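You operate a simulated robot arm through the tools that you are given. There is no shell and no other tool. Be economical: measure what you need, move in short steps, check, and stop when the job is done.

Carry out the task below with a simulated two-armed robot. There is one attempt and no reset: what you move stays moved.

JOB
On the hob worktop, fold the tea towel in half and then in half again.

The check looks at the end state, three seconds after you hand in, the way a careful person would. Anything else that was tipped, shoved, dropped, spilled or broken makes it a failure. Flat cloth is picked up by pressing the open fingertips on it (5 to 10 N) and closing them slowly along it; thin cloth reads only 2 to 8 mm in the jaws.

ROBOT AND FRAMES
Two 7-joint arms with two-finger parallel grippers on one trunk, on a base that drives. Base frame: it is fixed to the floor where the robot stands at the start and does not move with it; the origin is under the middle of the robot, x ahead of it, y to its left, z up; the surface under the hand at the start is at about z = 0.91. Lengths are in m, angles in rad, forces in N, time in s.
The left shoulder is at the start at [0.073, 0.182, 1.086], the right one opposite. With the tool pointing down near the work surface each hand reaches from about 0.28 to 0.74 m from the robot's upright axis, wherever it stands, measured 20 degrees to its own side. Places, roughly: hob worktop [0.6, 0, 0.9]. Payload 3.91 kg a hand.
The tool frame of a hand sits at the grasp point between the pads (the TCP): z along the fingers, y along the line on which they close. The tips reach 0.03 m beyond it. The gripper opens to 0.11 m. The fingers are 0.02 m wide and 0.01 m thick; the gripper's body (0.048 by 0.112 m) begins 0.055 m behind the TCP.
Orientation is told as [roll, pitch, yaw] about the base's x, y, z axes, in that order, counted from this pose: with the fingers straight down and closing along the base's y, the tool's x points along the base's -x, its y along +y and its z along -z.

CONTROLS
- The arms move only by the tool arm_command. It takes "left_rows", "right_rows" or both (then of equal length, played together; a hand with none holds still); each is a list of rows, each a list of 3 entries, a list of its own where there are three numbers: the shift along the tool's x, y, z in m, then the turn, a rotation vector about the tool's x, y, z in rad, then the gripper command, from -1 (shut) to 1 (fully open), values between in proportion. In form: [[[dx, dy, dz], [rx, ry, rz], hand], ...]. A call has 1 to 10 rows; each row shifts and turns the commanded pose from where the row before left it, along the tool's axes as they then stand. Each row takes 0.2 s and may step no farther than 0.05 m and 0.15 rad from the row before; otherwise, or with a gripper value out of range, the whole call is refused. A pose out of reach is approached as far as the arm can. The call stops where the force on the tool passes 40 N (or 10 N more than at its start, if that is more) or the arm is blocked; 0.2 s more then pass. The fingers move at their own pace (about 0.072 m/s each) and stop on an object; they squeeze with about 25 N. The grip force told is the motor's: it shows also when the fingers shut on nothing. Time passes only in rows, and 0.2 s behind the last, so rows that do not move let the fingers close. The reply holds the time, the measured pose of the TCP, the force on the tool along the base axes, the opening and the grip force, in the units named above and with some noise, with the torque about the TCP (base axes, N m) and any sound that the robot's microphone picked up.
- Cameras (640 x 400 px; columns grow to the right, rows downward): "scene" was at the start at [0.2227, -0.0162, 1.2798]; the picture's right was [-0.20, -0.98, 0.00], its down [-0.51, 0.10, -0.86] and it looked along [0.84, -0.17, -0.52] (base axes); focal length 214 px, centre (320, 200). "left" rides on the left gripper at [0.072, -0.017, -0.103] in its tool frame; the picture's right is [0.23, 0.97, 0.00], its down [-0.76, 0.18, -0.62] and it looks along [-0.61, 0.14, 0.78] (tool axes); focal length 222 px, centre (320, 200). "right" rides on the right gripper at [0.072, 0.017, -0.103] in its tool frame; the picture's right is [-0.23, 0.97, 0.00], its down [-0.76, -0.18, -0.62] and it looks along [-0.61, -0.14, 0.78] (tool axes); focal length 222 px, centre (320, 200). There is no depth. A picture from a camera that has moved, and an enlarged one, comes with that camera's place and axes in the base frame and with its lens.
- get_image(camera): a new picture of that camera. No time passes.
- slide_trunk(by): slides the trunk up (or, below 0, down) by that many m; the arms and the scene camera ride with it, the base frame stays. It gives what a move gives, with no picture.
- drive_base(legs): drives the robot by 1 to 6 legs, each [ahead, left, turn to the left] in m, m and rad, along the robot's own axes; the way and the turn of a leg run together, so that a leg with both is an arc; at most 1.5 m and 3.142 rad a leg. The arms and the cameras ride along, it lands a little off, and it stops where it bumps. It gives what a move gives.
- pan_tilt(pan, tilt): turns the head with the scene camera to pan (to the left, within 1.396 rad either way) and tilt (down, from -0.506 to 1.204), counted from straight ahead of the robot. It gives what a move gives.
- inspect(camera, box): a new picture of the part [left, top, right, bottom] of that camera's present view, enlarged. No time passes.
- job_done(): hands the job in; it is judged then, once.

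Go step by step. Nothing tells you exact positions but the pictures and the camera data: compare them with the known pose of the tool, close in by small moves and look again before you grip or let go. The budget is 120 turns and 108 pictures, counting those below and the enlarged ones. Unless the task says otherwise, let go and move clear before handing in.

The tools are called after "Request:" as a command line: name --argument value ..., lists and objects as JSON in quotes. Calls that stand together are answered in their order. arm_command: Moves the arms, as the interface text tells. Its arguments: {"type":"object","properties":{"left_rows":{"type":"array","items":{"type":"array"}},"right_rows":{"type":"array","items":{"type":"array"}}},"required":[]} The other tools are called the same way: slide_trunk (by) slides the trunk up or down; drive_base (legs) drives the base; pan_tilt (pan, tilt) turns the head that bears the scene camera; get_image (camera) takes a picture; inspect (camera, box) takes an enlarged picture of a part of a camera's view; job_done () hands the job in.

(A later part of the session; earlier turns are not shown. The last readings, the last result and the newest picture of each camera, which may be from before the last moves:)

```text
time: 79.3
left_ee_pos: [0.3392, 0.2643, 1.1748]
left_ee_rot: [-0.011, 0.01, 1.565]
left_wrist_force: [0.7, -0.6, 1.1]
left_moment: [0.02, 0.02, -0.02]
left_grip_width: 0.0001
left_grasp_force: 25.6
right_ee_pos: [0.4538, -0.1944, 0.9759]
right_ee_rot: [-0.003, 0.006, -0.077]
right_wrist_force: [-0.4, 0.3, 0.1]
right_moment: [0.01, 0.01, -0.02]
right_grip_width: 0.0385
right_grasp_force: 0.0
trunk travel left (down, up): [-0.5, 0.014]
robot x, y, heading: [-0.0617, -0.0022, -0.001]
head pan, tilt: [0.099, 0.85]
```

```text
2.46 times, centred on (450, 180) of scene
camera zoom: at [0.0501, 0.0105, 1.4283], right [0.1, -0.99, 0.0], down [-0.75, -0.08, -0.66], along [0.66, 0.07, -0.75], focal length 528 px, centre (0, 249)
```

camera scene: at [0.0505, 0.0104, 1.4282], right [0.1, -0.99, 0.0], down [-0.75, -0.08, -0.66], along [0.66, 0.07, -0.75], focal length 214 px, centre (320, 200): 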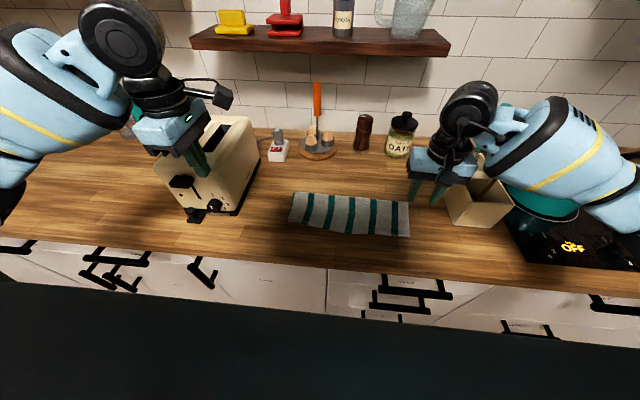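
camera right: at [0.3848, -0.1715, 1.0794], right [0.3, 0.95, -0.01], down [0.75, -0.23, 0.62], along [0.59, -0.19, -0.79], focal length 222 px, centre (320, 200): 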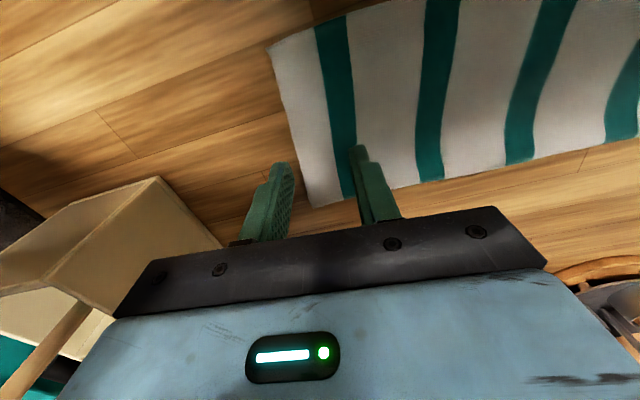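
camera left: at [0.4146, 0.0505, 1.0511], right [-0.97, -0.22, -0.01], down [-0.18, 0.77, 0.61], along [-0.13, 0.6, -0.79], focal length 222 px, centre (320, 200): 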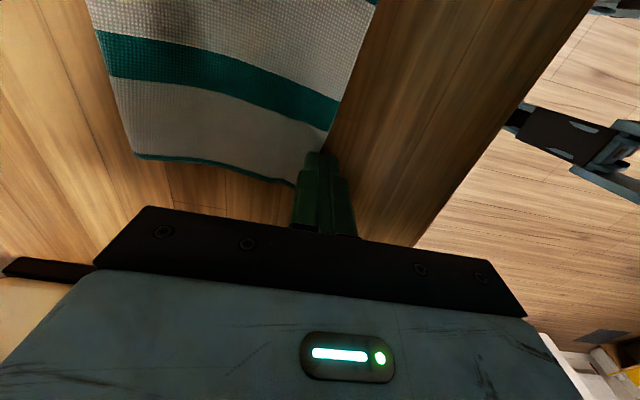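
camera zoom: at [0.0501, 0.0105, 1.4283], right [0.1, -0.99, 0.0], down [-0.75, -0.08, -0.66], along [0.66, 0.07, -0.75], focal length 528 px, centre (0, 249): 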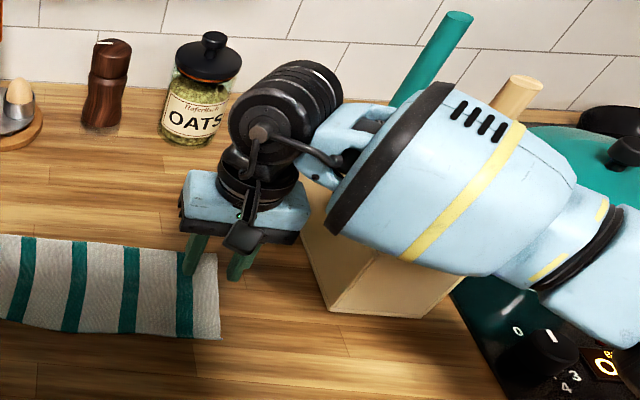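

Well aligned: the outer finger is right at the edge, and the forearm passes in front of the utensil box. I lower to contact.

Request:
arm_command --right_rows '[[[0, 0, 0.015], [0, 0, 0], -0.3], [[0, 0, 0.013], [0, 0, 0], -0.3], [[0, 0, 0], [0, 0, 0], -0.3]]'

Request:
arm_command --right_rows '[[[0, 0, 0.003], [0, 0, 0], -0.3], [[0, 0, 0], [0, 0, 0], -0.3]]'

Request:
arm_command --right_rows '[[[0, 0, 0.0015], [0, 0, 0], -0.3], [[0, 0, 0], [0, 0, 0], -0.3]]'

```text
time: 80.1
left_ee_pos: [0.3381, 0.2644, 1.1746]
left_ee_rot: [-0.01, 0.011, 1.566]
left_wrist_force: [0.6, -0.5, 1.1]
left_moment: [0.0, 0.02, 0.0]
left_grip_width: 0.0
left_grasp_force: 24.7
right_ee_pos: [0.453, -0.1944, 0.948]
right_ee_rot: [-0.004, 0.007, -0.074]
right_wrist_force: [0.1, 0.0, 0.2]
right_moment: [0.02, 0.03, -0.01]
right_grip_width: 0.0387
right_grasp_force: 0.0
trunk travel left (down, up): [-0.5, 0.014]
robot x, y, heading: [-0.0604, 0.0018, 0.001]
head pan, tilt: [0.099, 0.85]
```

```text
time: 80.7
left_ee_pos: [0.3373, 0.2633, 1.1748]
left_ee_rot: [-0.01, 0.011, 1.566]
left_wrist_force: [-0.5, -0.2, 0.6]
left_moment: [0.0, 0.0, 0.01]
left_grip_width: 0.0001
left_grasp_force: 24.8
right_ee_pos: [0.4527, -0.1943, 0.9451]
right_ee_rot: [-0.004, 0.007, -0.077]
right_wrist_force: [0.4, -0.5, -0.5]
right_moment: [0.0, 0.01, -0.02]
right_grip_width: 0.0385
right_grasp_force: 0.0
trunk travel left (down, up): [-0.5, 0.014]
robot x, y, heading: [-0.0627, -0.0003, 0.001]
head pan, tilt: [0.099, 0.85]
```

```text
time: 81.3
left_ee_pos: [0.338, 0.2642, 1.1734]
left_ee_rot: [-0.01, 0.011, 1.566]
left_wrist_force: [0.1, -0.4, -0.2]
left_moment: [0.02, 0.02, -0.01]
left_grip_width: 0.0003
left_grasp_force: 24.8
right_ee_pos: [0.4535, -0.1945, 0.9436]
right_ee_rot: [-0.003, 0.007, -0.076]
right_wrist_force: [-0.3, -0.4, -0.2]
right_moment: [0.0, 0.0, 0.02]
right_grip_width: 0.0385
right_grasp_force: 0.0
trunk travel left (down, up): [-0.5, 0.014]
robot x, y, heading: [-0.0643, -0.0008, 0.0]
head pan, tilt: [0.099, 0.85]
```

Request:
arm_command --right_rows '[[[0, 0, 0.0015], [0, 0, 0], -0.3], [[0, 0, 0], [0, 0, 0], -0.3]]'

Request:
arm_command --right_rows '[[[0, 0, 0.001], [0, 0, 0], -0.3], [[0, 0, 0], [0, 0, 0], -0.3]]'

```text
time: 81.9
left_ee_pos: [0.3381, 0.2638, 1.1732]
left_ee_rot: [-0.01, 0.01, 1.566]
left_wrist_force: [-0.2, -0.4, 0.4]
left_moment: [0.0, 0.02, 0.01]
left_grip_width: 0.0
left_grasp_force: 24.6
right_ee_pos: [0.4528, -0.1955, 0.9433]
right_ee_rot: [-0.003, 0.006, -0.078]
right_wrist_force: [-1.1, 0.2, 1.2]
right_moment: [0.02, 0.0, 0.03]
right_grip_width: 0.0384
right_grasp_force: 0.0
trunk travel left (down, up): [-0.5, 0.014]
robot x, y, heading: [-0.063, -0.0026, 0.004]
head pan, tilt: [0.099, 0.85]
```

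```text
time: 82.5
left_ee_pos: [0.338, 0.2642, 1.1751]
left_ee_rot: [-0.012, 0.011, 1.567]
left_wrist_force: [-0.3, 0.5, -0.3]
left_moment: [-0.01, 0.05, 0.02]
left_grip_width: 0.0
left_grasp_force: 25.1
right_ee_pos: [0.4543, -0.1956, 0.9421]
right_ee_rot: [-0.003, 0.005, -0.077]
right_wrist_force: [-0.4, 0.3, 5.1]
right_moment: [0.03, -0.01, -0.01]
right_grip_width: 0.0382
right_grasp_force: 0.0
trunk travel left (down, up): [-0.5, 0.014]
robot x, y, heading: [-0.0595, 0.0009, -0.0]
head pan, tilt: [0.099, 0.85]
```

Contact at 5 N. I press a touch more and close slowly.

Request:
arm_command --right_rows '[[[0, 0, 0.0006], [0, 0, 0], -0.36], [[0, 0, 0], [0, 0, 0], -0.44], [[0, 0, 0], [0, 0, 0], -0.52], [[0, 0, 0], [0, 0, 0], -0.6], [[0, 0, 0], [0, 0, 0], -0.68], [[0, 0, 0], [0, 0, 0], -0.76], [[0, 0, 0], [0, 0, 0], -0.84], [[0, 0, 0], [0, 0, 0], -0.92], [[0, 0, 0], [0, 0, 0], -1], [[0, 0, 0], [0, 0, 0], -1]]'

Request:
arm_command --right_rows '[[[0, 0, -0.01], [0, 0, 0], -1], [[0, 0, -0.02], [0, 0, 0], -1], [[0, 0, -0.02], [0, 0, 0], -1], [[0, 0, 0], [0, 0, 0], -1]]'

Request:
get_image --camera "right"

Request:
inspect --camera "scene" --box '[280, 150, 460, 250]'

```text
time: 84.7
left_ee_pos: [0.3383, 0.2643, 1.1738]
left_ee_rot: [-0.013, 0.011, 1.566]
left_wrist_force: [0.3, 0.5, -0.4]
left_moment: [0.0, -0.01, 0.01]
left_grip_width: 0.0
left_grasp_force: 25.0
right_ee_pos: [0.4522, -0.195, 0.9419]
right_ee_rot: [-0.005, 0.005, -0.077]
right_wrist_force: [1.4, 1.4, 15.2]
right_moment: [0.12, -0.1, 0.0]
right_grip_width: 0.0039
right_grasp_force: 25.3
trunk travel left (down, up): [-0.5, 0.014]
robot x, y, heading: [-0.0605, 0.0007, 0.003]
head pan, tilt: [0.099, 0.85]
```

```text
time: 85.7
left_ee_pos: [0.3382, 0.264, 1.1747]
left_ee_rot: [-0.011, 0.01, 1.565]
left_wrist_force: [-0.7, 0.3, 0.0]
left_moment: [0.02, -0.01, -0.01]
left_grip_width: 0.0001
left_grasp_force: 24.8
right_ee_pos: [0.4539, -0.1949, 0.99]
right_ee_rot: [-0.003, 0.008, -0.078]
right_wrist_force: [-0.4, -0.9, -0.6]
right_moment: [0.01, -0.01, -0.02]
right_grip_width: 0.0038
right_grasp_force: 25.1
trunk travel left (down, up): [-0.5, 0.014]
robot x, y, heading: [-0.0612, -0.0012, 0.002]
head pan, tilt: [0.099, 0.85]
```

```text
25 pictures are left
camera right: at [0.3838, -0.1713, 1.0939], right [0.3, 0.95, -0.01], down [0.75, -0.23, 0.62], along [0.59, -0.19, -0.79], focal length 222 px, centre (320, 200)
```

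right: 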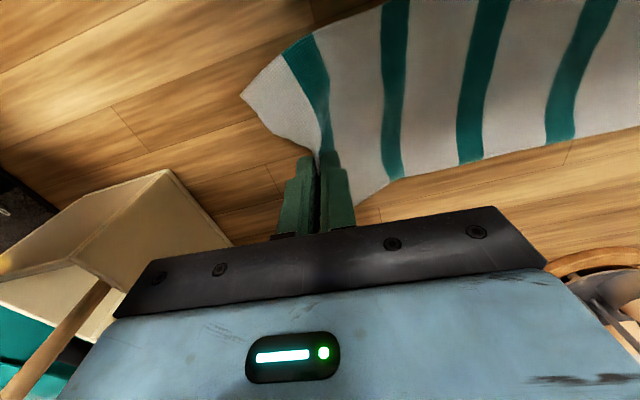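

```text
3.56 times, centred on (370, 200) of scene
camera zoom: at [0.0506, 0.0104, 1.4282], right [0.1, -0.99, 0.0], down [-0.75, -0.08, -0.66], along [0.66, 0.07, -0.75], focal length 763 px, centre (142, 200)
```

zoom: 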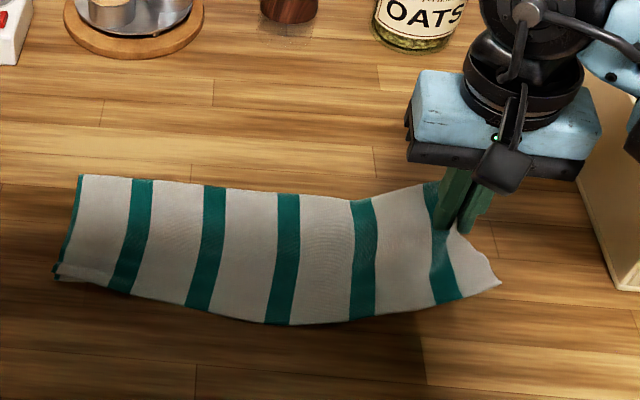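

Both layers are held. I carry the edge up along the arc over the fold line.

Request:
arm_command --right_rows '[[[0, 0.015, -0.019], [0, 0, 0], -1], [[0, 0.015, -0.018], [0, 0, 0], -1], [[0, 0.02, -0.018], [0, 0, 0], -1], [[0, 0.02, -0.017], [0, 0, 0], -1], [[0, 0.022, -0.011], [0, 0, 0], -1], [[0, 0.023, -0.009], [0, 0, 0], -1], [[0, 0.0225, -0.003], [0, 0, 0], -1], [[0, 0.0225, -0.002], [0, 0, 0], -1], [[0, 0, 0], [0, 0, 0], -1]]'

Request:
get_image --camera "scene"

Request:
get_image --camera "right"

```text
time: 87.7
left_ee_pos: [0.3382, 0.264, 1.1747]
left_ee_rot: [-0.01, 0.009, 1.567]
left_wrist_force: [-0.5, 0.2, 0.0]
left_moment: [0.01, 0.0, 0.0]
left_grip_width: 0.0
left_grasp_force: 25.7
right_ee_pos: [0.4673, -0.0343, 1.0876]
right_ee_rot: [-0.004, 0.006, -0.076]
right_wrist_force: [0.9, -0.8, 0.1]
right_moment: [0.01, 0.0, 0.01]
right_grip_width: 0.0036
right_grasp_force: 25.2
trunk travel left (down, up): [-0.5, 0.014]
robot x, y, heading: [-0.0627, -0.0002, 0.004]
head pan, tilt: [0.099, 0.85]
```

```text
23 pictures are left
camera scene: at [0.0505, 0.0098, 1.4282], right [0.1, -0.99, 0.0], down [-0.75, -0.08, -0.66], along [0.66, 0.07, -0.75], focal length 214 px, centre (320, 200)
```

scene: 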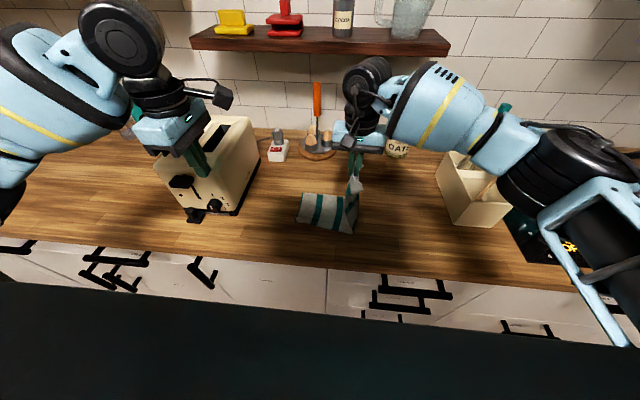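

```text
22 pictures are left
camera right: at [0.3968, -0.0119, 1.1905], right [0.3, 0.95, 0.0], down [0.75, -0.23, 0.62], along [0.59, -0.19, -0.79], focal length 222 px, centre (320, 200)
```

right: 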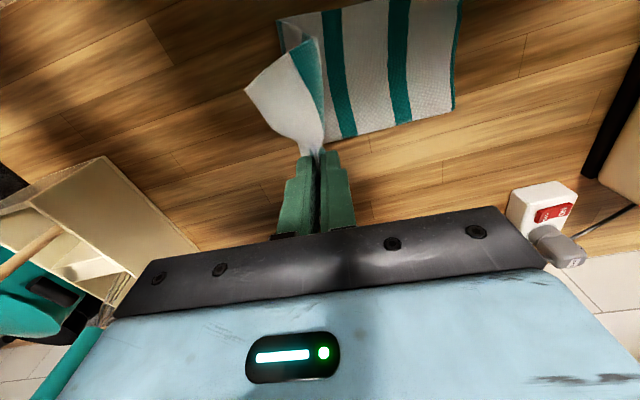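

The left edge is now at y ≈ 0.12, with the fold at about −0.03. I bring the held edge over and down so it meets the left edge.

Request:
arm_command --right_rows '[[[0.0025, 0.02, 0.003], [0, 0, 0], -1], [[0.0025, 0.02, 0.006], [0, 0, 0], -1], [[0.0025, 0.019, 0.01], [0, 0, 0], -1], [[0.0025, 0.018, 0.014], [0, 0, 0], -1], [[0.0025, 0.016, 0.018], [0, 0, 0], -1], [[0.0025, 0.013, 0.02], [0, 0, 0], -1], [[0.0025, 0.01, 0.022], [0, 0, 0], -1], [[0, 0.007, 0.022], [0, 0, 0], -1], [[0, 0, 0.012], [0, 0, 0], -1], [[0, 0, 0], [0, 0, 0], -1]]'

Request:
inspect --camera "scene" --box '[260, 150, 420, 250]'

Request:
get_image --camera "right"

```text
time: 89.9
left_ee_pos: [0.3375, 0.2638, 1.1742]
left_ee_rot: [-0.011, 0.01, 1.566]
left_wrist_force: [0.7, 0.5, 0.0]
left_moment: [-0.05, 0.01, 0.01]
left_grip_width: 0.0
left_grasp_force: 25.3
right_ee_pos: [0.4558, 0.0885, 0.9601]
right_ee_rot: [-0.004, 0.007, -0.077]
right_wrist_force: [-0.7, 0.3, 0.1]
right_moment: [0.0, -0.01, 0.02]
right_grip_width: 0.0038
right_grasp_force: 25.1
trunk travel left (down, up): [-0.5, 0.014]
robot x, y, heading: [-0.0582, 0.0015, -0.001]
head pan, tilt: [0.099, 0.85]
```

```text
4.00 times, centred on (340, 200) of scene
camera zoom: at [0.0504, 0.0105, 1.4283], right [0.1, -0.99, 0.0], down [-0.75, -0.08, -0.66], along [0.66, 0.07, -0.75], focal length 858 px, centre (240, 200)
```

zoom: 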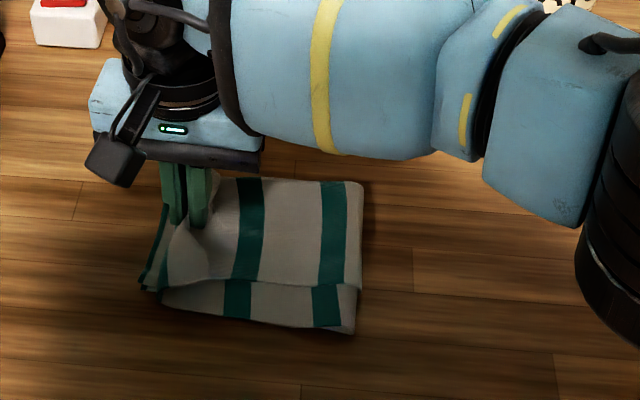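

```text
20 pictures are left
camera right: at [0.3884, 0.1117, 1.0631], right [0.3, 0.95, -0.01], down [0.75, -0.23, 0.62], along [0.59, -0.19, -0.79], focal length 222 px, centre (320, 200)
```

right: 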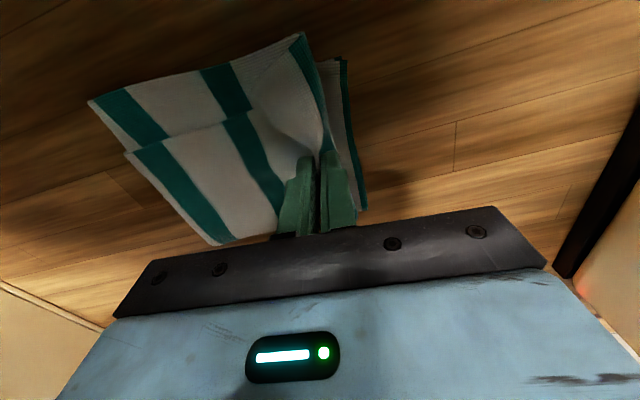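

Mostly good. I lower the last few millimetres, release slowly, lift, and look at the layers.

Request:
arm_command --right_rows '[[[0, 0, 0.006], [0, 0, 0], -1], [[0, 0, 0], [0, 0, 0], -0.85], [[0, 0, 0], [0, 0, 0], -0.7], [[0, 0, 0], [0, 0, 0], -0.5], [[0, 0, 0], [0, 0, 0], -0.3], [[0, 0, -0.02], [0, 0, 0], -0.3], [[0, 0, -0.03], [0, 0, 0], -0.3], [[0, -0.02, -0.04], [0, 0, 0], -0.3], [[0, -0.04, -0.04], [0, 0, 0], -0.3], [[0, -0.04, 0], [0, 0, 0], -0.3]]'

Request:
inspect --camera "scene" --box '[260, 150, 420, 250]'

Request:
get_image --camera "right"

```text
refused: row 9 steps farther than a row can; nothing moved
```

```text
4.00 times, centred on (340, 200) of scene
camera zoom: at [0.0504, 0.0105, 1.4283], right [0.1, -0.99, 0.0], down [-0.75, -0.08, -0.66], along [0.66, 0.07, -0.75], focal length 858 px, centre (240, 200)
```

zoom: 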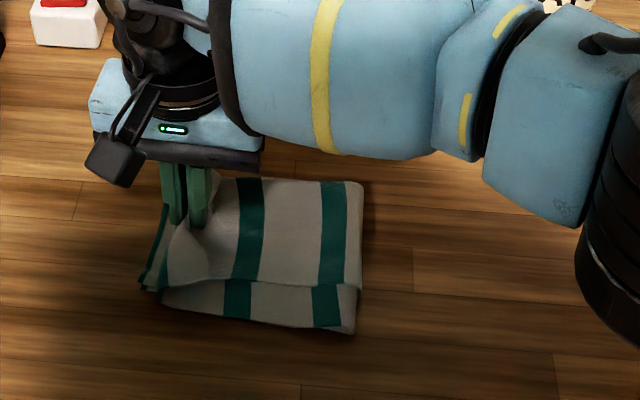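

```text
18 pictures are left
camera right: at [0.3884, 0.1117, 1.0631], right [0.3, 0.95, -0.01], down [0.75, -0.23, 0.62], along [0.59, -0.19, -0.79], focal length 222 px, centre (320, 200)
```

right: 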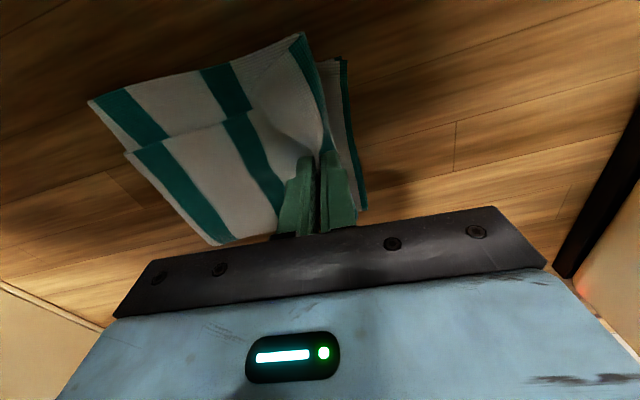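

Request:
arm_command --right_rows '[[[0, 0, 0.006], [0, 0, 0], -1], [[0, 0, 0], [0, 0, 0], -0.85], [[0, 0, 0], [0, 0, 0], -0.7], [[0, 0, 0], [0, 0, 0], -0.5], [[0, 0, 0], [0, 0, 0], -0.3], [[0, 0, -0.02], [0, 0, 0], -0.3], [[0, 0, -0.03], [0, 0, 0], -0.3], [[0, -0.02, -0.04], [0, 0, 0], -0.3], [[0, -0.04, -0.02], [0, 0, 0], -0.3], [[0, -0.04, 0], [0, 0, 0], -0.3]]'

Request:
inspect --camera "scene" --box '[260, 150, 420, 250]'

Request:
get_image --camera "right"

```text
time: 92.1
left_ee_pos: [0.3378, 0.2624, 1.1745]
left_ee_rot: [-0.01, 0.009, 1.566]
left_wrist_force: [0.0, 0.6, -0.9]
left_moment: [-0.02, -0.01, -0.02]
left_grip_width: 0.0
left_grasp_force: 24.9
right_ee_pos: [0.4509, -0.0124, 1.064]
right_ee_rot: [-0.002, 0.007, -0.077]
right_wrist_force: [0.9, -0.4, 0.2]
right_moment: [0.01, -0.02, 0.0]
right_grip_width: 0.0385
right_grasp_force: 0.0
trunk travel left (down, up): [-0.5, 0.014]
robot x, y, heading: [-0.0595, -0.001, 0.001]
head pan, tilt: [0.099, 0.85]
```

```text
4.00 times, centred on (340, 200) of scene
camera zoom: at [0.0506, 0.009, 1.4282], right [0.1, -0.99, 0.0], down [-0.75, -0.08, -0.66], along [0.66, 0.07, -0.75], focal length 858 px, centre (240, 200)
```

zoom: 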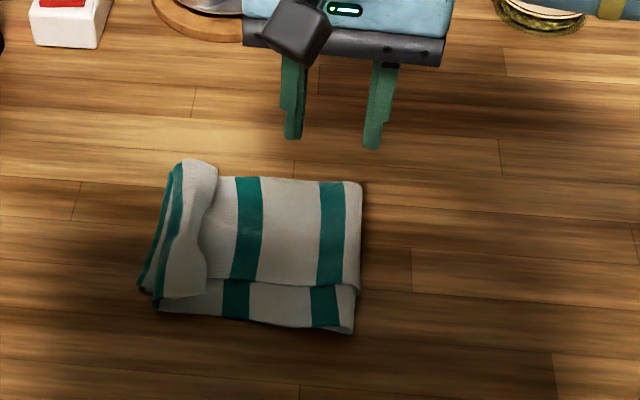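

```text
16 pictures are left
camera right: at [0.3808, 0.0111, 1.1679], right [0.3, 0.95, 0.0], down [0.75, -0.23, 0.62], along [0.59, -0.19, -0.79], focal length 222 px, centre (320, 200)
```

right: 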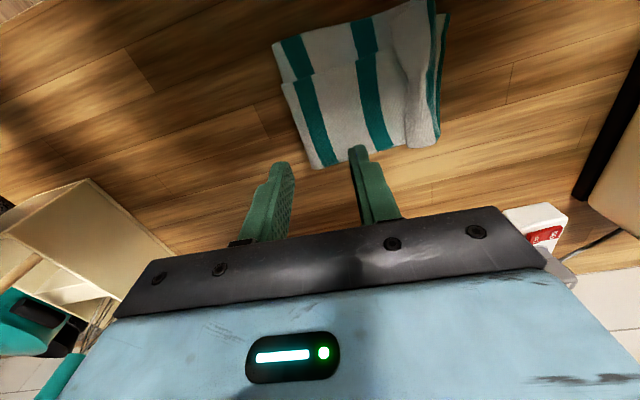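

A strip about 3 cm wide is folded back on top. I brush it open toward the left the same way, moving the left hand a bit farther away first.

Request:
arm_command --right_rows '[[[0, 0.02, 0], [0, 0, 0], -1], [[0, 0.02, 0.03], [0, 0, 0], -1], [[0, 0, 0.04], [0, 0, 0], -1], [[0, 0, 0.03], [0, 0, 0], -1], [[0, 0, 0.013], [0, 0, 0], -1], [[0, 0, 0], [0, 0, 0], -1]]' --left_rows '[[[0, 0, -0.02], [0, 0, 0], -1], [[0, 0.01, -0.02], [0, 0, 0], -1], [[-0.02, 0.01, -0.01], [0, 0, 0], -1], [[-0.02, 0.01, 0], [0, 0, 0], -1], [[0, 0, 0], [0, 0, 0], -1], [[0, 0, 0], [0, 0, 0], -1]]'

Request:
get_image --camera "right"

```text
time: 93.5
left_ee_pos: [0.3071, 0.3051, 1.2231]
left_ee_rot: [-0.011, 0.012, 1.567]
left_wrist_force: [-0.8, 0.0, 0.0]
left_moment: [0.04, 0.01, -0.01]
left_grip_width: 0.0001
left_grasp_force: 24.6
right_ee_pos: [0.4531, 0.0293, 0.9495]
right_ee_rot: [-0.004, 0.009, -0.077]
right_wrist_force: [0.3, -0.5, 0.5]
right_moment: [-0.01, -0.04, 0.0]
right_grip_width: 0.0
right_grasp_force: 25.0
trunk travel left (down, up): [-0.5, 0.014]
robot x, y, heading: [-0.0554, 0.0004, 0.005]
head pan, tilt: [0.099, 0.85]
```

```text
15 pictures are left
camera right: at [0.3834, 0.0527, 1.0542], right [0.3, 0.95, -0.01], down [0.75, -0.23, 0.62], along [0.59, -0.19, -0.79], focal length 222 px, centre (320, 200)
```

right: 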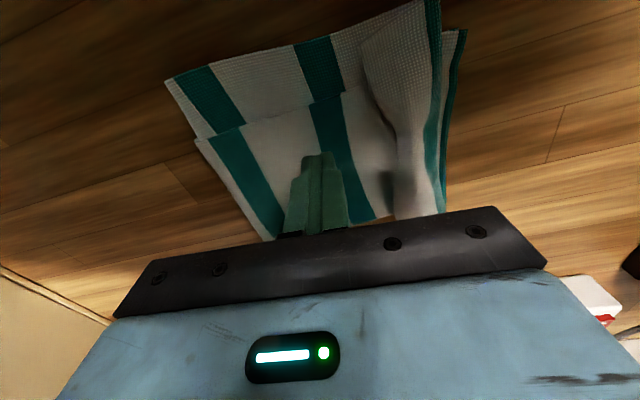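

Request:
arm_command --right_rows '[[[0, 0.01, 0.001], [0, 0, 0], -1], [[0, 0.013, 0], [0, 0, 0], -1], [[0, 0.013, 0], [0, 0, 0], -1], [[0, 0.013, 0], [0, 0, 0], -1], [[0, 0.013, 0], [0, 0, 0], -1], [[0, 0.013, 0], [0, 0, 0], -1], [[0, 0.013, 0], [0, 0, 0], -1], [[0, 0.013, 0], [0, 0, 0], -1], [[0, 0.013, 0], [0, 0, 0], -1], [[0, 0, 0], [0, 0, 0], -1]]'

Request:
arm_command --right_rows '[[[0, 0, -0.03], [0, 0, 0], -1], [[0, 0, -0.04], [0, 0, 0], -1], [[0, -0.03, -0.03], [0, 0, 0], -1], [[0, -0.045, 0], [0, 0, 0], -1], [[0, -0.045, 0], [0, 0, 0], -1], [[0, -0.03, 0], [0, 0, 0], -1]]'

Request:
inspect --camera "scene" --box '[260, 150, 420, 250]'

```text
time: 95.9
left_ee_pos: [0.3076, 0.3041, 1.2233]
left_ee_rot: [-0.01, 0.011, 1.566]
left_wrist_force: [-0.2, 1.0, 0.7]
left_moment: [0.01, 0.0, 0.03]
left_grip_width: 0.0
left_grasp_force: 25.6
right_ee_pos: [0.4745, 0.0943, 0.9447]
right_ee_rot: [-0.016, 0.007, -0.129]
right_wrist_force: [-0.3, 1.4, 5.6]
right_moment: [0.06, 0.03, -0.01]
right_grip_width: 0.0002
right_grasp_force: 24.9
right hand out of reach, approached as far as the arm can: row 8, 9
trunk travel left (down, up): [-0.5, 0.014]
robot x, y, heading: [-0.0612, -0.0002, 0.002]
head pan, tilt: [0.099, 0.85]
stopped in row 10 (right hand): the arm was blocked; the commanded pose is now the measured one
```

```text
time: 97.3
left_ee_pos: [0.3077, 0.303, 1.2239]
left_ee_rot: [-0.01, 0.009, 1.566]
left_wrist_force: [-0.2, -0.1, 0.5]
left_moment: [0.03, 0.02, 0.04]
left_grip_width: 0.0002
left_grasp_force: 24.9
right_ee_pos: [0.4559, -0.0519, 1.046]
right_ee_rot: [-0.013, 0.005, -0.123]
right_wrist_force: [0.3, 0.2, 1.5]
right_moment: [-0.01, 0.01, 0.01]
right_grip_width: 0.0
right_grasp_force: 25.2
trunk travel left (down, up): [-0.5, 0.014]
robot x, y, heading: [-0.0598, 0.0018, 0.005]
head pan, tilt: [0.099, 0.85]
```

```text
4.00 times, centred on (340, 200) of scene
camera zoom: at [0.0503, 0.0094, 1.4282], right [0.1, -0.99, 0.0], down [-0.75, -0.08, -0.66], along [0.66, 0.07, -0.75], focal length 858 px, centre (240, 200)
```

zoom: 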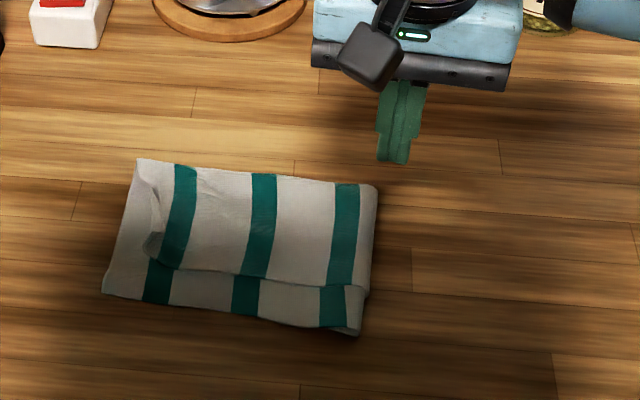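

The strip is unrolled. What remains is the top layer's near edge sitting ~2.5 cm back and a small dog-ear at its left corner, so I zoom in.

Request:
inspect --camera "scene" --box '[278, 182, 358, 238]'

```text
7.14 times, centred on (318, 210) of scene
camera zoom: at [0.0503, 0.0094, 1.4282], right [0.1, -0.99, 0.0], down [-0.75, -0.08, -0.66], along [0.66, 0.07, -0.75], focal length 1532 px, centre (334, 129)
```

zoom: 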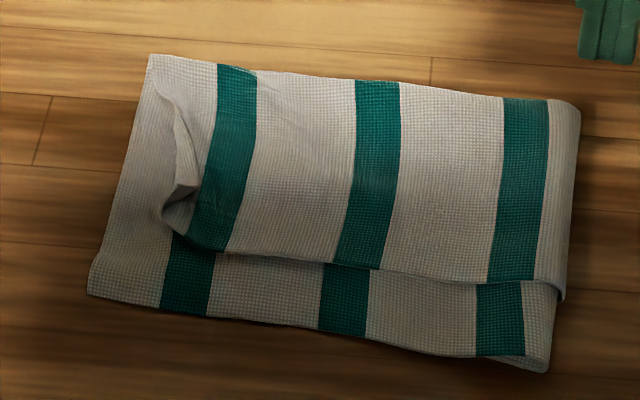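

The top layer's left edge is still partly folded back near its corner. I move the right hand aside and use the left hand to brush that bit outward.

Request:
arm_command --right_rows '[[[0, -0.04, 0], [0, 0, 0], -1], [[0, -0.04, 0], [0, 0, 0], -1], [[0, -0.04, -0.02], [0, 0, 0], -1], [[0, -0.04, -0.02], [0, 0, 0], -1], [[0, 0, 0], [0, 0, 0], -1], [[0, 0, 0], [0, 0, 0], -1], [[0, 0, 0], [0, 0, 0], -1], [[0, 0, 0], [0, 0, 0], -1], [[0, 0, 0], [0, 0, 0], -1], [[0, 0, 0], [0, 0, 0], -1]]' --left_rows '[[[0, 0, 0], [0, 0, 0], -1], [[0.038, -0.0242, 0], [0, 0, 0], -1], [[0.038, -0.0242, 0], [0, 0, 0], -1], [[0.038, -0.0242, 0], [0, 0, 0], -1], [[0.038, -0.0242, 0], [0, 0, 0], -1], [[0.038, -0.0242, 0], [0, 0, 0], -1], [[0.038, -0.0242, 0], [0, 0, 0], -1], [[0, 0, 0.05], [0, 0, 0], -1], [[0, 0, 0.05], [0, 0, 0], -1], [[0, 0, 0.05], [0, 0, 0], -1]]'

Request:
arm_command --left_rows '[[[0, 0, 0.05], [0, 0, 0], -1], [[0, 0, 0.04], [0, 0, 0], -1], [[0, 0, 0.02], [0, 0, 0], -1], [[0, 0, 0], [0, 0, 0], -1]]'

Request:
get_image --camera "left"

```text
time: 99.5
left_ee_pos: [0.4534, 0.0754, 1.0767]
left_ee_rot: [-0.01, 0.01, 1.566]
left_wrist_force: [-0.5, 0.0, 0.1]
left_moment: [0.01, 0.01, 0.01]
left_grip_width: 0.0001
left_grasp_force: 24.8
right_ee_pos: [0.4365, -0.2081, 1.0884]
right_ee_rot: [-0.015, 0.01, -0.124]
right_wrist_force: [-0.5, -0.3, -0.2]
right_moment: [-0.04, 0.0, 0.04]
right_grip_width: 0.0
right_grasp_force: 25.1
trunk travel left (down, up): [-0.5, 0.014]
robot x, y, heading: [-0.0605, -0.0016, 0.004]
head pan, tilt: [0.099, 0.85]
```

```text
time: 100.5
left_ee_pos: [0.4537, 0.0749, 0.9675]
left_ee_rot: [-0.01, 0.011, 1.565]
left_wrist_force: [-1.1, -0.2, 0.7]
left_moment: [-0.02, -0.04, -0.03]
left_grip_width: 0.0001
left_grasp_force: 24.9
right_ee_pos: [0.436, -0.2099, 1.0884]
right_ee_rot: [-0.016, 0.007, -0.124]
right_wrist_force: [0.4, 0.5, 0.1]
right_moment: [0.0, -0.03, 0.0]
right_grip_width: 0.0002
right_grasp_force: 25.2
trunk travel left (down, up): [-0.5, 0.014]
robot x, y, heading: [-0.0602, 0.0029, 0.002]
head pan, tilt: [0.099, 0.85]
```

```text
12 pictures are left
camera left: at [0.4695, 0.0025, 1.0726], right [-0.97, -0.22, -0.01], down [-0.18, 0.77, 0.61], along [-0.13, 0.6, -0.79], focal length 222 px, centre (320, 200)
```

left: 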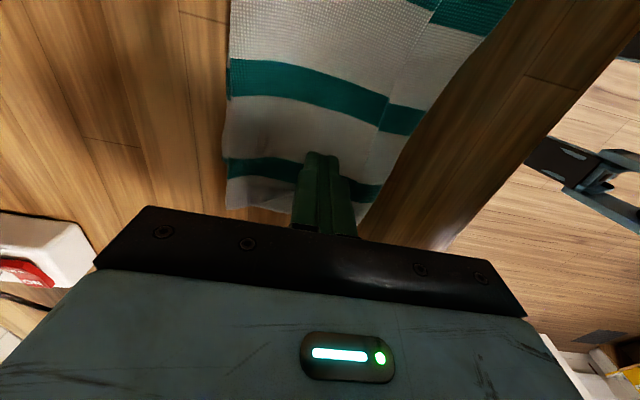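

Request:
arm_command --left_rows '[[[0, -0.004, 0.015], [0, 0, 0], -1], [[-0.004, 0, 0.0055], [0, 0, 0], -1], [[-0.011, 0, 0], [0, 0, 0], -1], [[-0.011, 0, 0], [0, 0, 0], -1], [[-0.011, 0, 0], [0, 0, 0], -1], [[-0.011, 0, 0], [0, 0, 0], -1], [[-0.011, 0, 0], [0, 0, 0], -1], [[-0.011, 0, 0], [0, 0, 0], -1], [[-0.011, 0, 0], [0, 0, 0], -1], [[0, 0, 0], [0, 0, 0], -1]]'

Request:
arm_command --left_rows '[[[0, 0, -0.03], [0, 0, 0], -1], [[0, 0, -0.04], [0, 0, 0], -1], [[0, 0, -0.04], [0, 0, 0], -1], [[0, 0.03, -0.02], [0, 0, 0], -1], [[-0.02, 0.03, 0], [0, 0, 0], -1], [[-0.02, 0.03, 0], [0, 0, 0], -1]]'

Request:
inspect --camera "scene" --box '[270, 170, 370, 240]'

```text
time: 102.7
left_ee_pos: [0.4597, 0.1537, 0.9439]
left_ee_rot: [-0.01, 0.011, 1.566]
left_wrist_force: [0.7, -0.6, 0.0]
left_moment: [0.01, 0.0, -0.04]
left_grip_width: 0.0001
left_grasp_force: 24.9
right_ee_pos: [0.4374, -0.2083, 1.0905]
right_ee_rot: [-0.013, 0.008, -0.124]
right_wrist_force: [-1.1, 0.0, 0.2]
right_moment: [0.04, 0.03, -0.02]
right_grip_width: 0.0
right_grasp_force: 25.1
trunk travel left (down, up): [-0.5, 0.014]
robot x, y, heading: [-0.0596, 0.0012, 0.001]
head pan, tilt: [0.099, 0.85]
```

```text
time: 104.1
left_ee_pos: [0.3665, 0.1958, 1.0744]
left_ee_rot: [-0.011, 0.011, 1.565]
left_wrist_force: [-0.2, -0.2, 0.6]
left_moment: [-0.02, -0.02, -0.01]
left_grip_width: 0.0
left_grasp_force: 25.2
right_ee_pos: [0.4344, -0.209, 1.089]
right_ee_rot: [-0.015, 0.006, -0.125]
right_wrist_force: [-0.6, 0.3, 0.3]
right_moment: [-0.01, -0.02, 0.03]
right_grip_width: 0.0
right_grasp_force: 24.9
trunk travel left (down, up): [-0.5, 0.014]
robot x, y, heading: [-0.0662, -0.0039, -0.001]
head pan, tilt: [0.099, 0.85]
```

```text
5.71 times, centred on (320, 205) of scene
camera zoom: at [0.0496, 0.011, 1.4283], right [0.1, -0.99, 0.0], down [-0.75, -0.08, -0.66], along [0.66, 0.07, -0.75], focal length 1226 px, centre (320, 171)
```

zoom: 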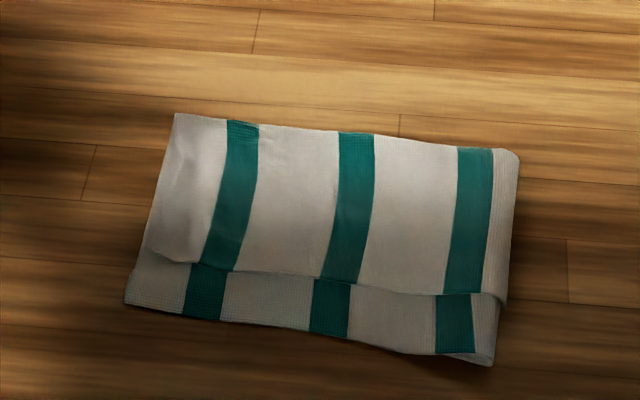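

The edges are now neat; only the top layer sits ~3.5 cm short at the near side because its fold crept to the far side. I drag just that top layer gently toward me with the right hand.

Request:
arm_command --right_rows '[[[0, 0, 0], [0, 0, 0], 0.1], [[0, 0, 0], [0, 0, 0], 0.1], [[-0.003, 0.043, 0], [0, 0, 0], 0.1], [[-0.003, 0.043, 0], [0, 0, 0], 0.1], [[-0.003, 0.043, 0], [0, 0, 0], 0.1], [[-0.003, 0.043, 0], [0, 0, 0], 0.1], [[-0.003, 0.043, 0], [0, 0, 0], 0.1], [[-0.003, 0.043, 0], [0, 0, 0], 0.1], [[0, 0, 0.05], [0, 0, 0], 0.1], [[0, 0, 0.05], [0, 0, 0], 0.1]]' --left_rows '[[[-0.03, 0, -0.03], [0, 0, 0], -1], [[-0.03, 0, -0.03], [0, 0, 0], -1], [[-0.03, 0.02, -0.03], [0, 0, 0], -1], [[0, 0.02, -0.03], [0, 0, 0], -1], [[0, 0, 0], [0, 0, 0], -1], [[0, 0, 0], [0, 0, 0], -1], [[0, 0, 0], [0, 0, 0], -1], [[0, 0, 0], [0, 0, 0], -1], [[0, 0, 0], [0, 0, 0], -1], [[0, 0, 0], [0, 0, 0], -1]]'

Request:
arm_command --right_rows '[[[0, 0, 0.025], [0, 0, 0], 0.1], [[0, 0, 0.015], [0, 0, 0], 0.1], [[0, 0, 0.002], [0, 0, 0], 0.1], [[0, 0, 0], [0, 0, 0], 0.1]]'

Request:
get_image --camera "right"

```text
time: 106.3
left_ee_pos: [0.3279, 0.2879, 1.1922]
left_ee_rot: [-0.009, 0.009, 1.565]
left_wrist_force: [0.6, 0.1, -1.0]
left_moment: [-0.04, -0.03, -0.01]
left_grip_width: 0.0
left_grasp_force: 25.2
right_ee_pos: [0.4851, 0.0442, 0.984]
right_ee_rot: [-0.017, 0.006, -0.124]
right_wrist_force: [-0.7, 0.4, 0.0]
right_moment: [0.0, -0.01, 0.01]
right_grip_width: 0.0601
right_grasp_force: 0.0
trunk travel left (down, up): [-0.5, 0.014]
robot x, y, heading: [-0.0583, 0.0014, -0.0]
head pan, tilt: [0.099, 0.85]
```

```text
time: 107.3
left_ee_pos: [0.3263, 0.2859, 1.1918]
left_ee_rot: [-0.012, 0.009, 1.565]
left_wrist_force: [0.3, -0.6, 0.6]
left_moment: [0.0, -0.01, 0.01]
left_grip_width: 0.0
left_grasp_force: 25.1
right_ee_pos: [0.4847, 0.0433, 0.944]
right_ee_rot: [-0.016, 0.006, -0.123]
right_wrist_force: [1.1, 1.0, 5.7]
right_moment: [0.2, -0.04, -0.02]
right_grip_width: 0.0606
right_grasp_force: 0.1
trunk travel left (down, up): [-0.5, 0.014]
robot x, y, heading: [-0.0561, -0.0001, 0.003]
head pan, tilt: [0.099, 0.85]
```

```text
10 pictures are left
camera right: at [0.416, 0.0707, 1.0471], right [0.35, 0.94, -0.02], down [0.74, -0.26, 0.62], along [0.58, -0.23, -0.78], focal length 222 px, centre (320, 200)
```

right: 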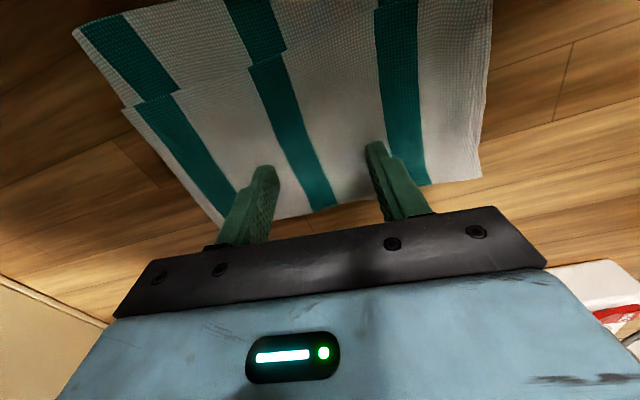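

Contact is 5.7 N, so I ease off slightly and drag 3.5 cm toward me.

Request:
arm_command --right_rows '[[[0, 0, -0.0006], [0, 0, 0], 0.1], [[0.006, -0.0007, 0], [0, 0, 0], 0.1], [[0.006, -0.0007, 0], [0, 0, 0], 0.1], [[0.006, -0.0007, 0], [0, 0, 0], 0.1], [[0.006, -0.0007, 0], [0, 0, 0], 0.1], [[0.006, -0.0007, 0], [0, 0, 0], 0.1], [[0.005, -0.0007, 0], [0, 0, 0], 0.1], [[0, 0, 0], [0, 0, 0], 0.1]]'

Request:
get_image --camera "right"

```text
time: 109.1
left_ee_pos: [0.326, 0.2878, 1.1925]
left_ee_rot: [-0.012, 0.01, 1.565]
left_wrist_force: [-0.1, -0.2, -0.6]
left_moment: [-0.02, 0.02, 0.02]
left_grip_width: 0.0003
left_grasp_force: 25.5
right_ee_pos: [0.4484, 0.0421, 0.9447]
right_ee_rot: [-0.013, 0.007, -0.124]
right_wrist_force: [1.9, 0.2, 4.5]
right_moment: [0.13, -0.05, -0.05]
right_grip_width: 0.0605
right_grasp_force: 0.0
trunk travel left (down, up): [-0.5, 0.014]
robot x, y, heading: [-0.06, 0.0032, -0.002]
head pan, tilt: [0.099, 0.85]
```

```text
9 pictures are left
camera right: at [0.3811, 0.0708, 1.0473], right [0.35, 0.94, -0.02], down [0.74, -0.26, 0.62], along [0.58, -0.23, -0.78], focal length 222 px, centre (320, 200)
```

right: 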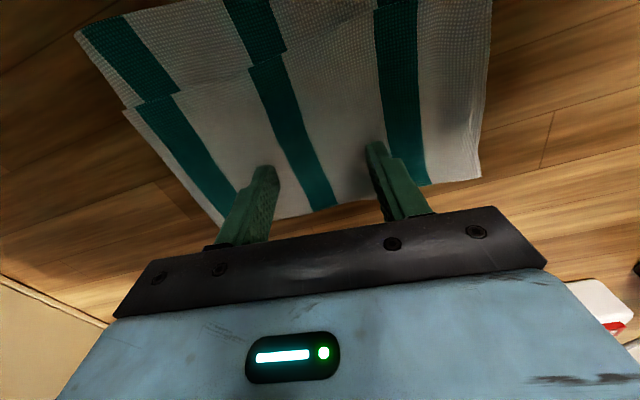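

The whole stack slid together. I'll hold the lower layers with the right hand on the exposed near strip and drag the top layer with the left, so I lift and look first.

Request:
arm_command --right_rows '[[[0, 0, -0.03], [0, 0, 0], 0.1], [[0, 0, -0.04], [0, 0, 0], -0.5], [[0.02, -0.03, -0.02], [0, 0, 0], -1], [[0.02, -0.04, 0], [0, 0, 0], -1], [[0.02, -0.04, 0], [0, 0, 0], -1], [[0.02, -0.04, 0], [0, 0, 0], -1]]'

Request:
inspect --camera "scene" --box '[260, 170, 400, 260]'

```text
time: 110.5
left_ee_pos: [0.3265, 0.2844, 1.1922]
left_ee_rot: [-0.011, 0.009, 1.565]
left_wrist_force: [-0.5, -0.6, 0.5]
left_moment: [0.01, 0.0, -0.01]
left_grip_width: 0.0001
left_grasp_force: 25.1
right_ee_pos: [0.35, -0.0955, 1.0358]
right_ee_rot: [-0.017, 0.007, -0.126]
right_wrist_force: [0.3, 0.3, 0.9]
right_moment: [-0.02, 0.0, -0.02]
right_grip_width: 0.0002
right_grasp_force: 24.8
trunk travel left (down, up): [-0.5, 0.014]
robot x, y, heading: [-0.0619, 0.0025, -0.003]
head pan, tilt: [0.099, 0.85]
```

```text
4.44 times, centred on (330, 215) of scene
camera zoom: at [0.0497, 0.0087, 1.4283], right [0.1, -0.99, 0.0], down [-0.75, -0.08, -0.66], along [0.66, 0.07, -0.75], focal length 953 px, centre (276, 133)
```

zoom: 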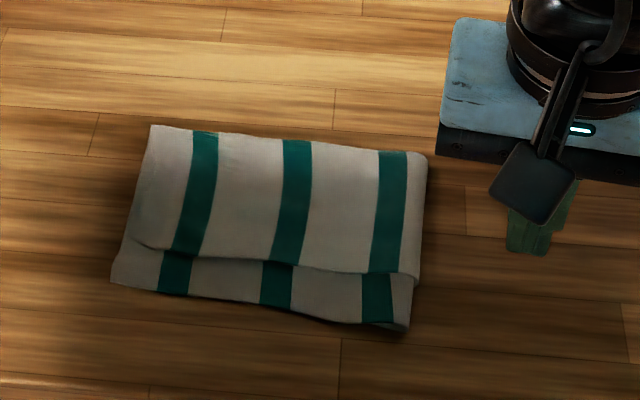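

Footprint is x 0.357–0.495, y −0.045–0.147, and the exposed strip is x 0.355–0.39. I place the right fingertip on the strip and bring the left hand above the top layer.

Request:
arm_command --right_rows '[[[-0.003, 0.0395, 0], [0, 0, 0], -1], [[-0.003, 0.0395, 0.02], [0, 0, 0], -1], [[0, 0, 0.04], [0, 0, 0], -1], [[0, 0, 0.02], [0, 0, 0], -1], [[0, 0, 0.009], [0, 0, 0], -1], [[0, 0, 0], [0, 0, 0], -1], [[0, 0, 0], [0, 0, 0], -1], [[0, 0, 0], [0, 0, 0], -1], [[0, 0, 0], [0, 0, 0], -1], [[0, 0, 0], [0, 0, 0], -1]]' --left_rows '[[[0.036, -0.0248, 0], [0, 0, 0], -1], [[0.036, -0.0248, 0], [0, 0, 0], -1], [[0.036, -0.0248, 0], [0, 0, 0], -1], [[0.036, -0.0248, 0], [0, 0, 0], -1], [[0.036, -0.0248, 0], [0, 0, 0], -1], [[0, 0, 0.05], [0, 0, 0], -1], [[0, 0, 0.05], [0, 0, 0], -1], [[0, 0, 0.05], [0, 0, 0], -1], [[0, 0, 0.05], [0, 0, 0], -1], [[0, 0, 0.03], [0, 0, 0], -1]]'

Request:
arm_command --right_rows '[[[0, 0, 0.002], [0, 0, 0], -1], [[0, 0, 0.001], [0, 0, 0], -1], [[0, 0, 0], [0, 0, 0], -1]]' --left_rows '[[[0, 0, 0.007], [0, 0, 0], -1], [[0, 0, 0.005], [0, 0, 0], -1], [[0, 0, 0], [0, 0, 0], -1]]'

Request:
inspect --camera "scene" --box '[240, 130, 440, 260]'

```text
time: 112.7
left_ee_pos: [0.4516, 0.1043, 0.9658]
left_ee_rot: [-0.01, 0.009, 1.565]
left_wrist_force: [0.1, 0.6, -0.5]
left_moment: [-0.03, -0.01, 0.01]
left_grip_width: 0.0002
left_grasp_force: 25.1
right_ee_pos: [0.3664, -0.0182, 0.946]
right_ee_rot: [-0.016, 0.007, -0.126]
right_wrist_force: [-0.8, 0.4, 0.4]
right_moment: [-0.01, -0.02, 0.0]
right_grip_width: 0.0003
right_grasp_force: 24.5
trunk travel left (down, up): [-0.5, 0.014]
robot x, y, heading: [-0.0624, 0.0002, 0.0]
head pan, tilt: [0.099, 0.85]
```

```text
time: 113.5
left_ee_pos: [0.4517, 0.1047, 0.9535]
left_ee_rot: [-0.013, 0.01, 1.565]
left_wrist_force: [0.2, -0.4, 0.3]
left_moment: [0.03, 0.0, 0.01]
left_grip_width: 0.0
left_grasp_force: 25.1
right_ee_pos: [0.3665, -0.0183, 0.9434]
right_ee_rot: [-0.016, 0.007, -0.125]
right_wrist_force: [0.2, -0.2, 0.2]
right_moment: [-0.02, 0.0, 0.02]
right_grip_width: 0.0001
right_grasp_force: 24.9
trunk travel left (down, up): [-0.5, 0.014]
robot x, y, heading: [-0.0583, 0.0029, -0.0]
head pan, tilt: [0.099, 0.85]
```

```text
3.08 times, centred on (340, 195) of scene
camera zoom: at [0.0504, 0.0104, 1.4282], right [0.1, -0.99, 0.0], down [-0.75, -0.08, -0.66], along [0.66, 0.07, -0.75], focal length 660 px, centre (258, 215)
```

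zoom: 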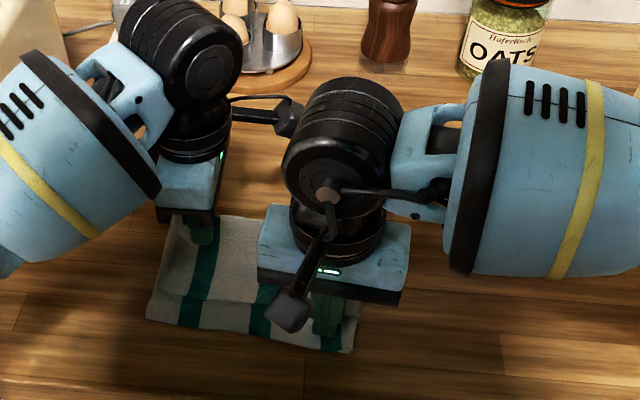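

The left wrist camera is close to the right wrist, so I shift the left hand 2 cm outward, then press: right firmly on the strip, left lightly on the top layer.

Request:
arm_command --right_rows '[[[0, 0, 0.001], [0, 0, 0], -1], [[0, 0, 0.001], [0, 0, 0], -1], [[0, 0, 0], [0, 0, 0], -1]]' --left_rows '[[[-0.02, 0, 0.003], [0, 0, 0], -1], [[0, 0, 0.003], [0, 0, 0], -1], [[0, 0, 0.001], [0, 0, 0], -1]]'

Request:
arm_command --right_rows '[[[0, 0, 0.0005], [0, 0, 0], -1], [[0, 0, 0], [0, 0, 0], -1]]' --left_rows '[[[0, 0, 0.0012], [0, 0, 0], -1], [[0, 0, 0], [0, 0, 0], -1]]'

```text
time: 114.3
left_ee_pos: [0.4528, 0.1255, 0.949]
left_ee_rot: [-0.012, 0.012, 1.568]
left_wrist_force: [-0.1, -0.3, -0.3]
left_moment: [0.0, 0.02, 0.01]
left_grip_width: 0.0002
left_grasp_force: 24.9
right_ee_pos: [0.3667, -0.0181, 0.9427]
right_ee_rot: [-0.015, 0.006, -0.125]
right_wrist_force: [0.3, -0.6, 8.6]
right_moment: [0.0, 0.02, -0.01]
right_grip_width: 0.0002
right_grasp_force: 25.0
trunk travel left (down, up): [-0.5, 0.014]
robot x, y, heading: [-0.0596, 0.0005, 0.003]
head pan, tilt: [0.099, 0.85]
```

```text
time: 114.9
left_ee_pos: [0.4529, 0.1248, 0.9468]
left_ee_rot: [-0.011, 0.01, 1.565]
left_wrist_force: [0.5, -0.6, 0.6]
left_moment: [0.04, 0.01, -0.01]
left_grip_width: 0.0
left_grasp_force: 24.9
right_ee_pos: [0.3667, -0.017, 0.9408]
right_ee_rot: [-0.014, 0.005, -0.124]
right_wrist_force: [0.2, -0.5, 14.4]
right_moment: [0.05, -0.05, -0.02]
right_grip_width: 0.0002
right_grasp_force: 25.1
trunk travel left (down, up): [-0.5, 0.014]
robot x, y, heading: [-0.0559, 0.0027, -0.002]
head pan, tilt: [0.099, 0.85]
```

Right holds at 14 N. I bring the left hand to light contact.

Request:
arm_command --left_rows '[[[0, 0, 0.0018], [0, 0, 0], -1], [[0, 0, 0], [0, 0, 0], -1]]'

Request:
arm_command --left_rows '[[[0, 0, 0.001], [0, 0, 0], -1], [[0, 0, 0], [0, 0, 0], -1]]'

```text
time: 115.5
left_ee_pos: [0.4531, 0.124, 0.9447]
left_ee_rot: [-0.012, 0.01, 1.565]
left_wrist_force: [-0.2, -0.4, -0.3]
left_moment: [0.02, -0.01, 0.01]
left_grip_width: 0.0
left_grasp_force: 24.7
right_ee_pos: [0.3668, -0.0186, 0.9421]
right_ee_rot: [-0.013, 0.006, -0.124]
right_wrist_force: [2.1, 0.0, 18.3]
right_moment: [0.06, -0.09, 0.0]
right_grip_width: 0.0001
right_grasp_force: 24.5
trunk travel left (down, up): [-0.5, 0.014]
robot x, y, heading: [-0.0595, 0.0021, 0.001]
head pan, tilt: [0.099, 0.85]
```

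```text
time: 116.1
left_ee_pos: [0.4523, 0.1243, 0.9424]
left_ee_rot: [-0.013, 0.008, 1.566]
left_wrist_force: [0.5, 0.6, 0.6]
left_moment: [0.01, -0.05, 0.02]
left_grip_width: 0.0002
left_grasp_force: 25.3
right_ee_pos: [0.3668, -0.0183, 0.9403]
right_ee_rot: [-0.014, 0.005, -0.124]
right_wrist_force: [3.4, 0.6, 22.3]
right_moment: [0.05, -0.1, 0.02]
right_grip_width: 0.0002
right_grasp_force: 24.7
trunk travel left (down, up): [-0.5, 0.014]
robot x, y, heading: [-0.0592, 0.003, 0.0]
head pan, tilt: [0.099, 0.85]
```

Request:
arm_command --left_rows '[[[0, 0, 0.0008], [0, 0, 0], -1], [[0, 0, 0], [0, 0, 0], -1]]'

```text
time: 116.7
left_ee_pos: [0.4519, 0.1256, 0.9418]
left_ee_rot: [-0.012, 0.012, 1.565]
left_wrist_force: [0.3, 0.3, 0.8]
left_moment: [-0.02, -0.01, 0.03]
left_grip_width: 0.0001
left_grasp_force: 25.4
right_ee_pos: [0.3676, -0.0183, 0.942]
right_ee_rot: [-0.015, 0.005, -0.125]
right_wrist_force: [3.4, 0.9, 23.0]
right_moment: [0.02, -0.14, 0.0]
right_grip_width: 0.0
right_grasp_force: 25.0
trunk travel left (down, up): [-0.5, 0.014]
robot x, y, heading: [-0.0616, 0.0007, 0.006]
head pan, tilt: [0.099, 0.85]
```

Request:
arm_command --left_rows '[[[0, 0, 0.0007], [0, 0, 0], -1], [[0, 0.006, 0], [0, 0, 0], -1], [[0, 0.006, 0], [0, 0, 0], -1], [[0, 0.006, 0], [0, 0, 0], -1], [[0, 0.006, 0], [0, 0, 0], -1], [[0, 0.006, 0], [0, 0, 0], -1], [[0, 0, 0], [0, 0, 0], -1]]'

Request:
get_image --camera "left"

```text
time: 118.3
left_ee_pos: [0.4213, 0.1242, 0.9419]
left_ee_rot: [-0.012, 0.01, 1.567]
left_wrist_force: [2.2, 0.3, 7.3]
left_moment: [0.04, -0.04, -0.04]
left_grip_width: 0.0
left_grasp_force: 24.9
right_ee_pos: [0.3669, -0.0188, 0.9415]
right_ee_rot: [-0.013, 0.007, -0.123]
right_wrist_force: [4.6, 0.0, 22.8]
right_moment: [0.07, -0.15, 0.03]
right_grip_width: 0.0
right_grasp_force: 24.8
trunk travel left (down, up): [-0.5, 0.014]
robot x, y, heading: [-0.0578, 0.0006, 0.0]
head pan, tilt: [0.099, 0.85]
```

```text
6 pictures are left
camera left: at [0.4375, 0.0532, 1.0477], right [-0.97, -0.22, -0.01], down [-0.18, 0.77, 0.61], along [-0.13, 0.6, -0.79], focal length 222 px, centre (320, 200)
```

left: 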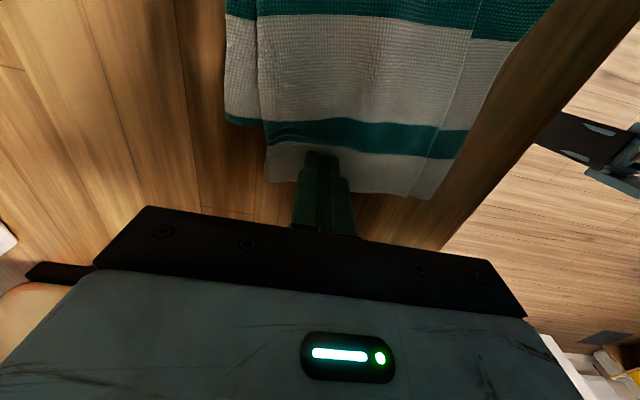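

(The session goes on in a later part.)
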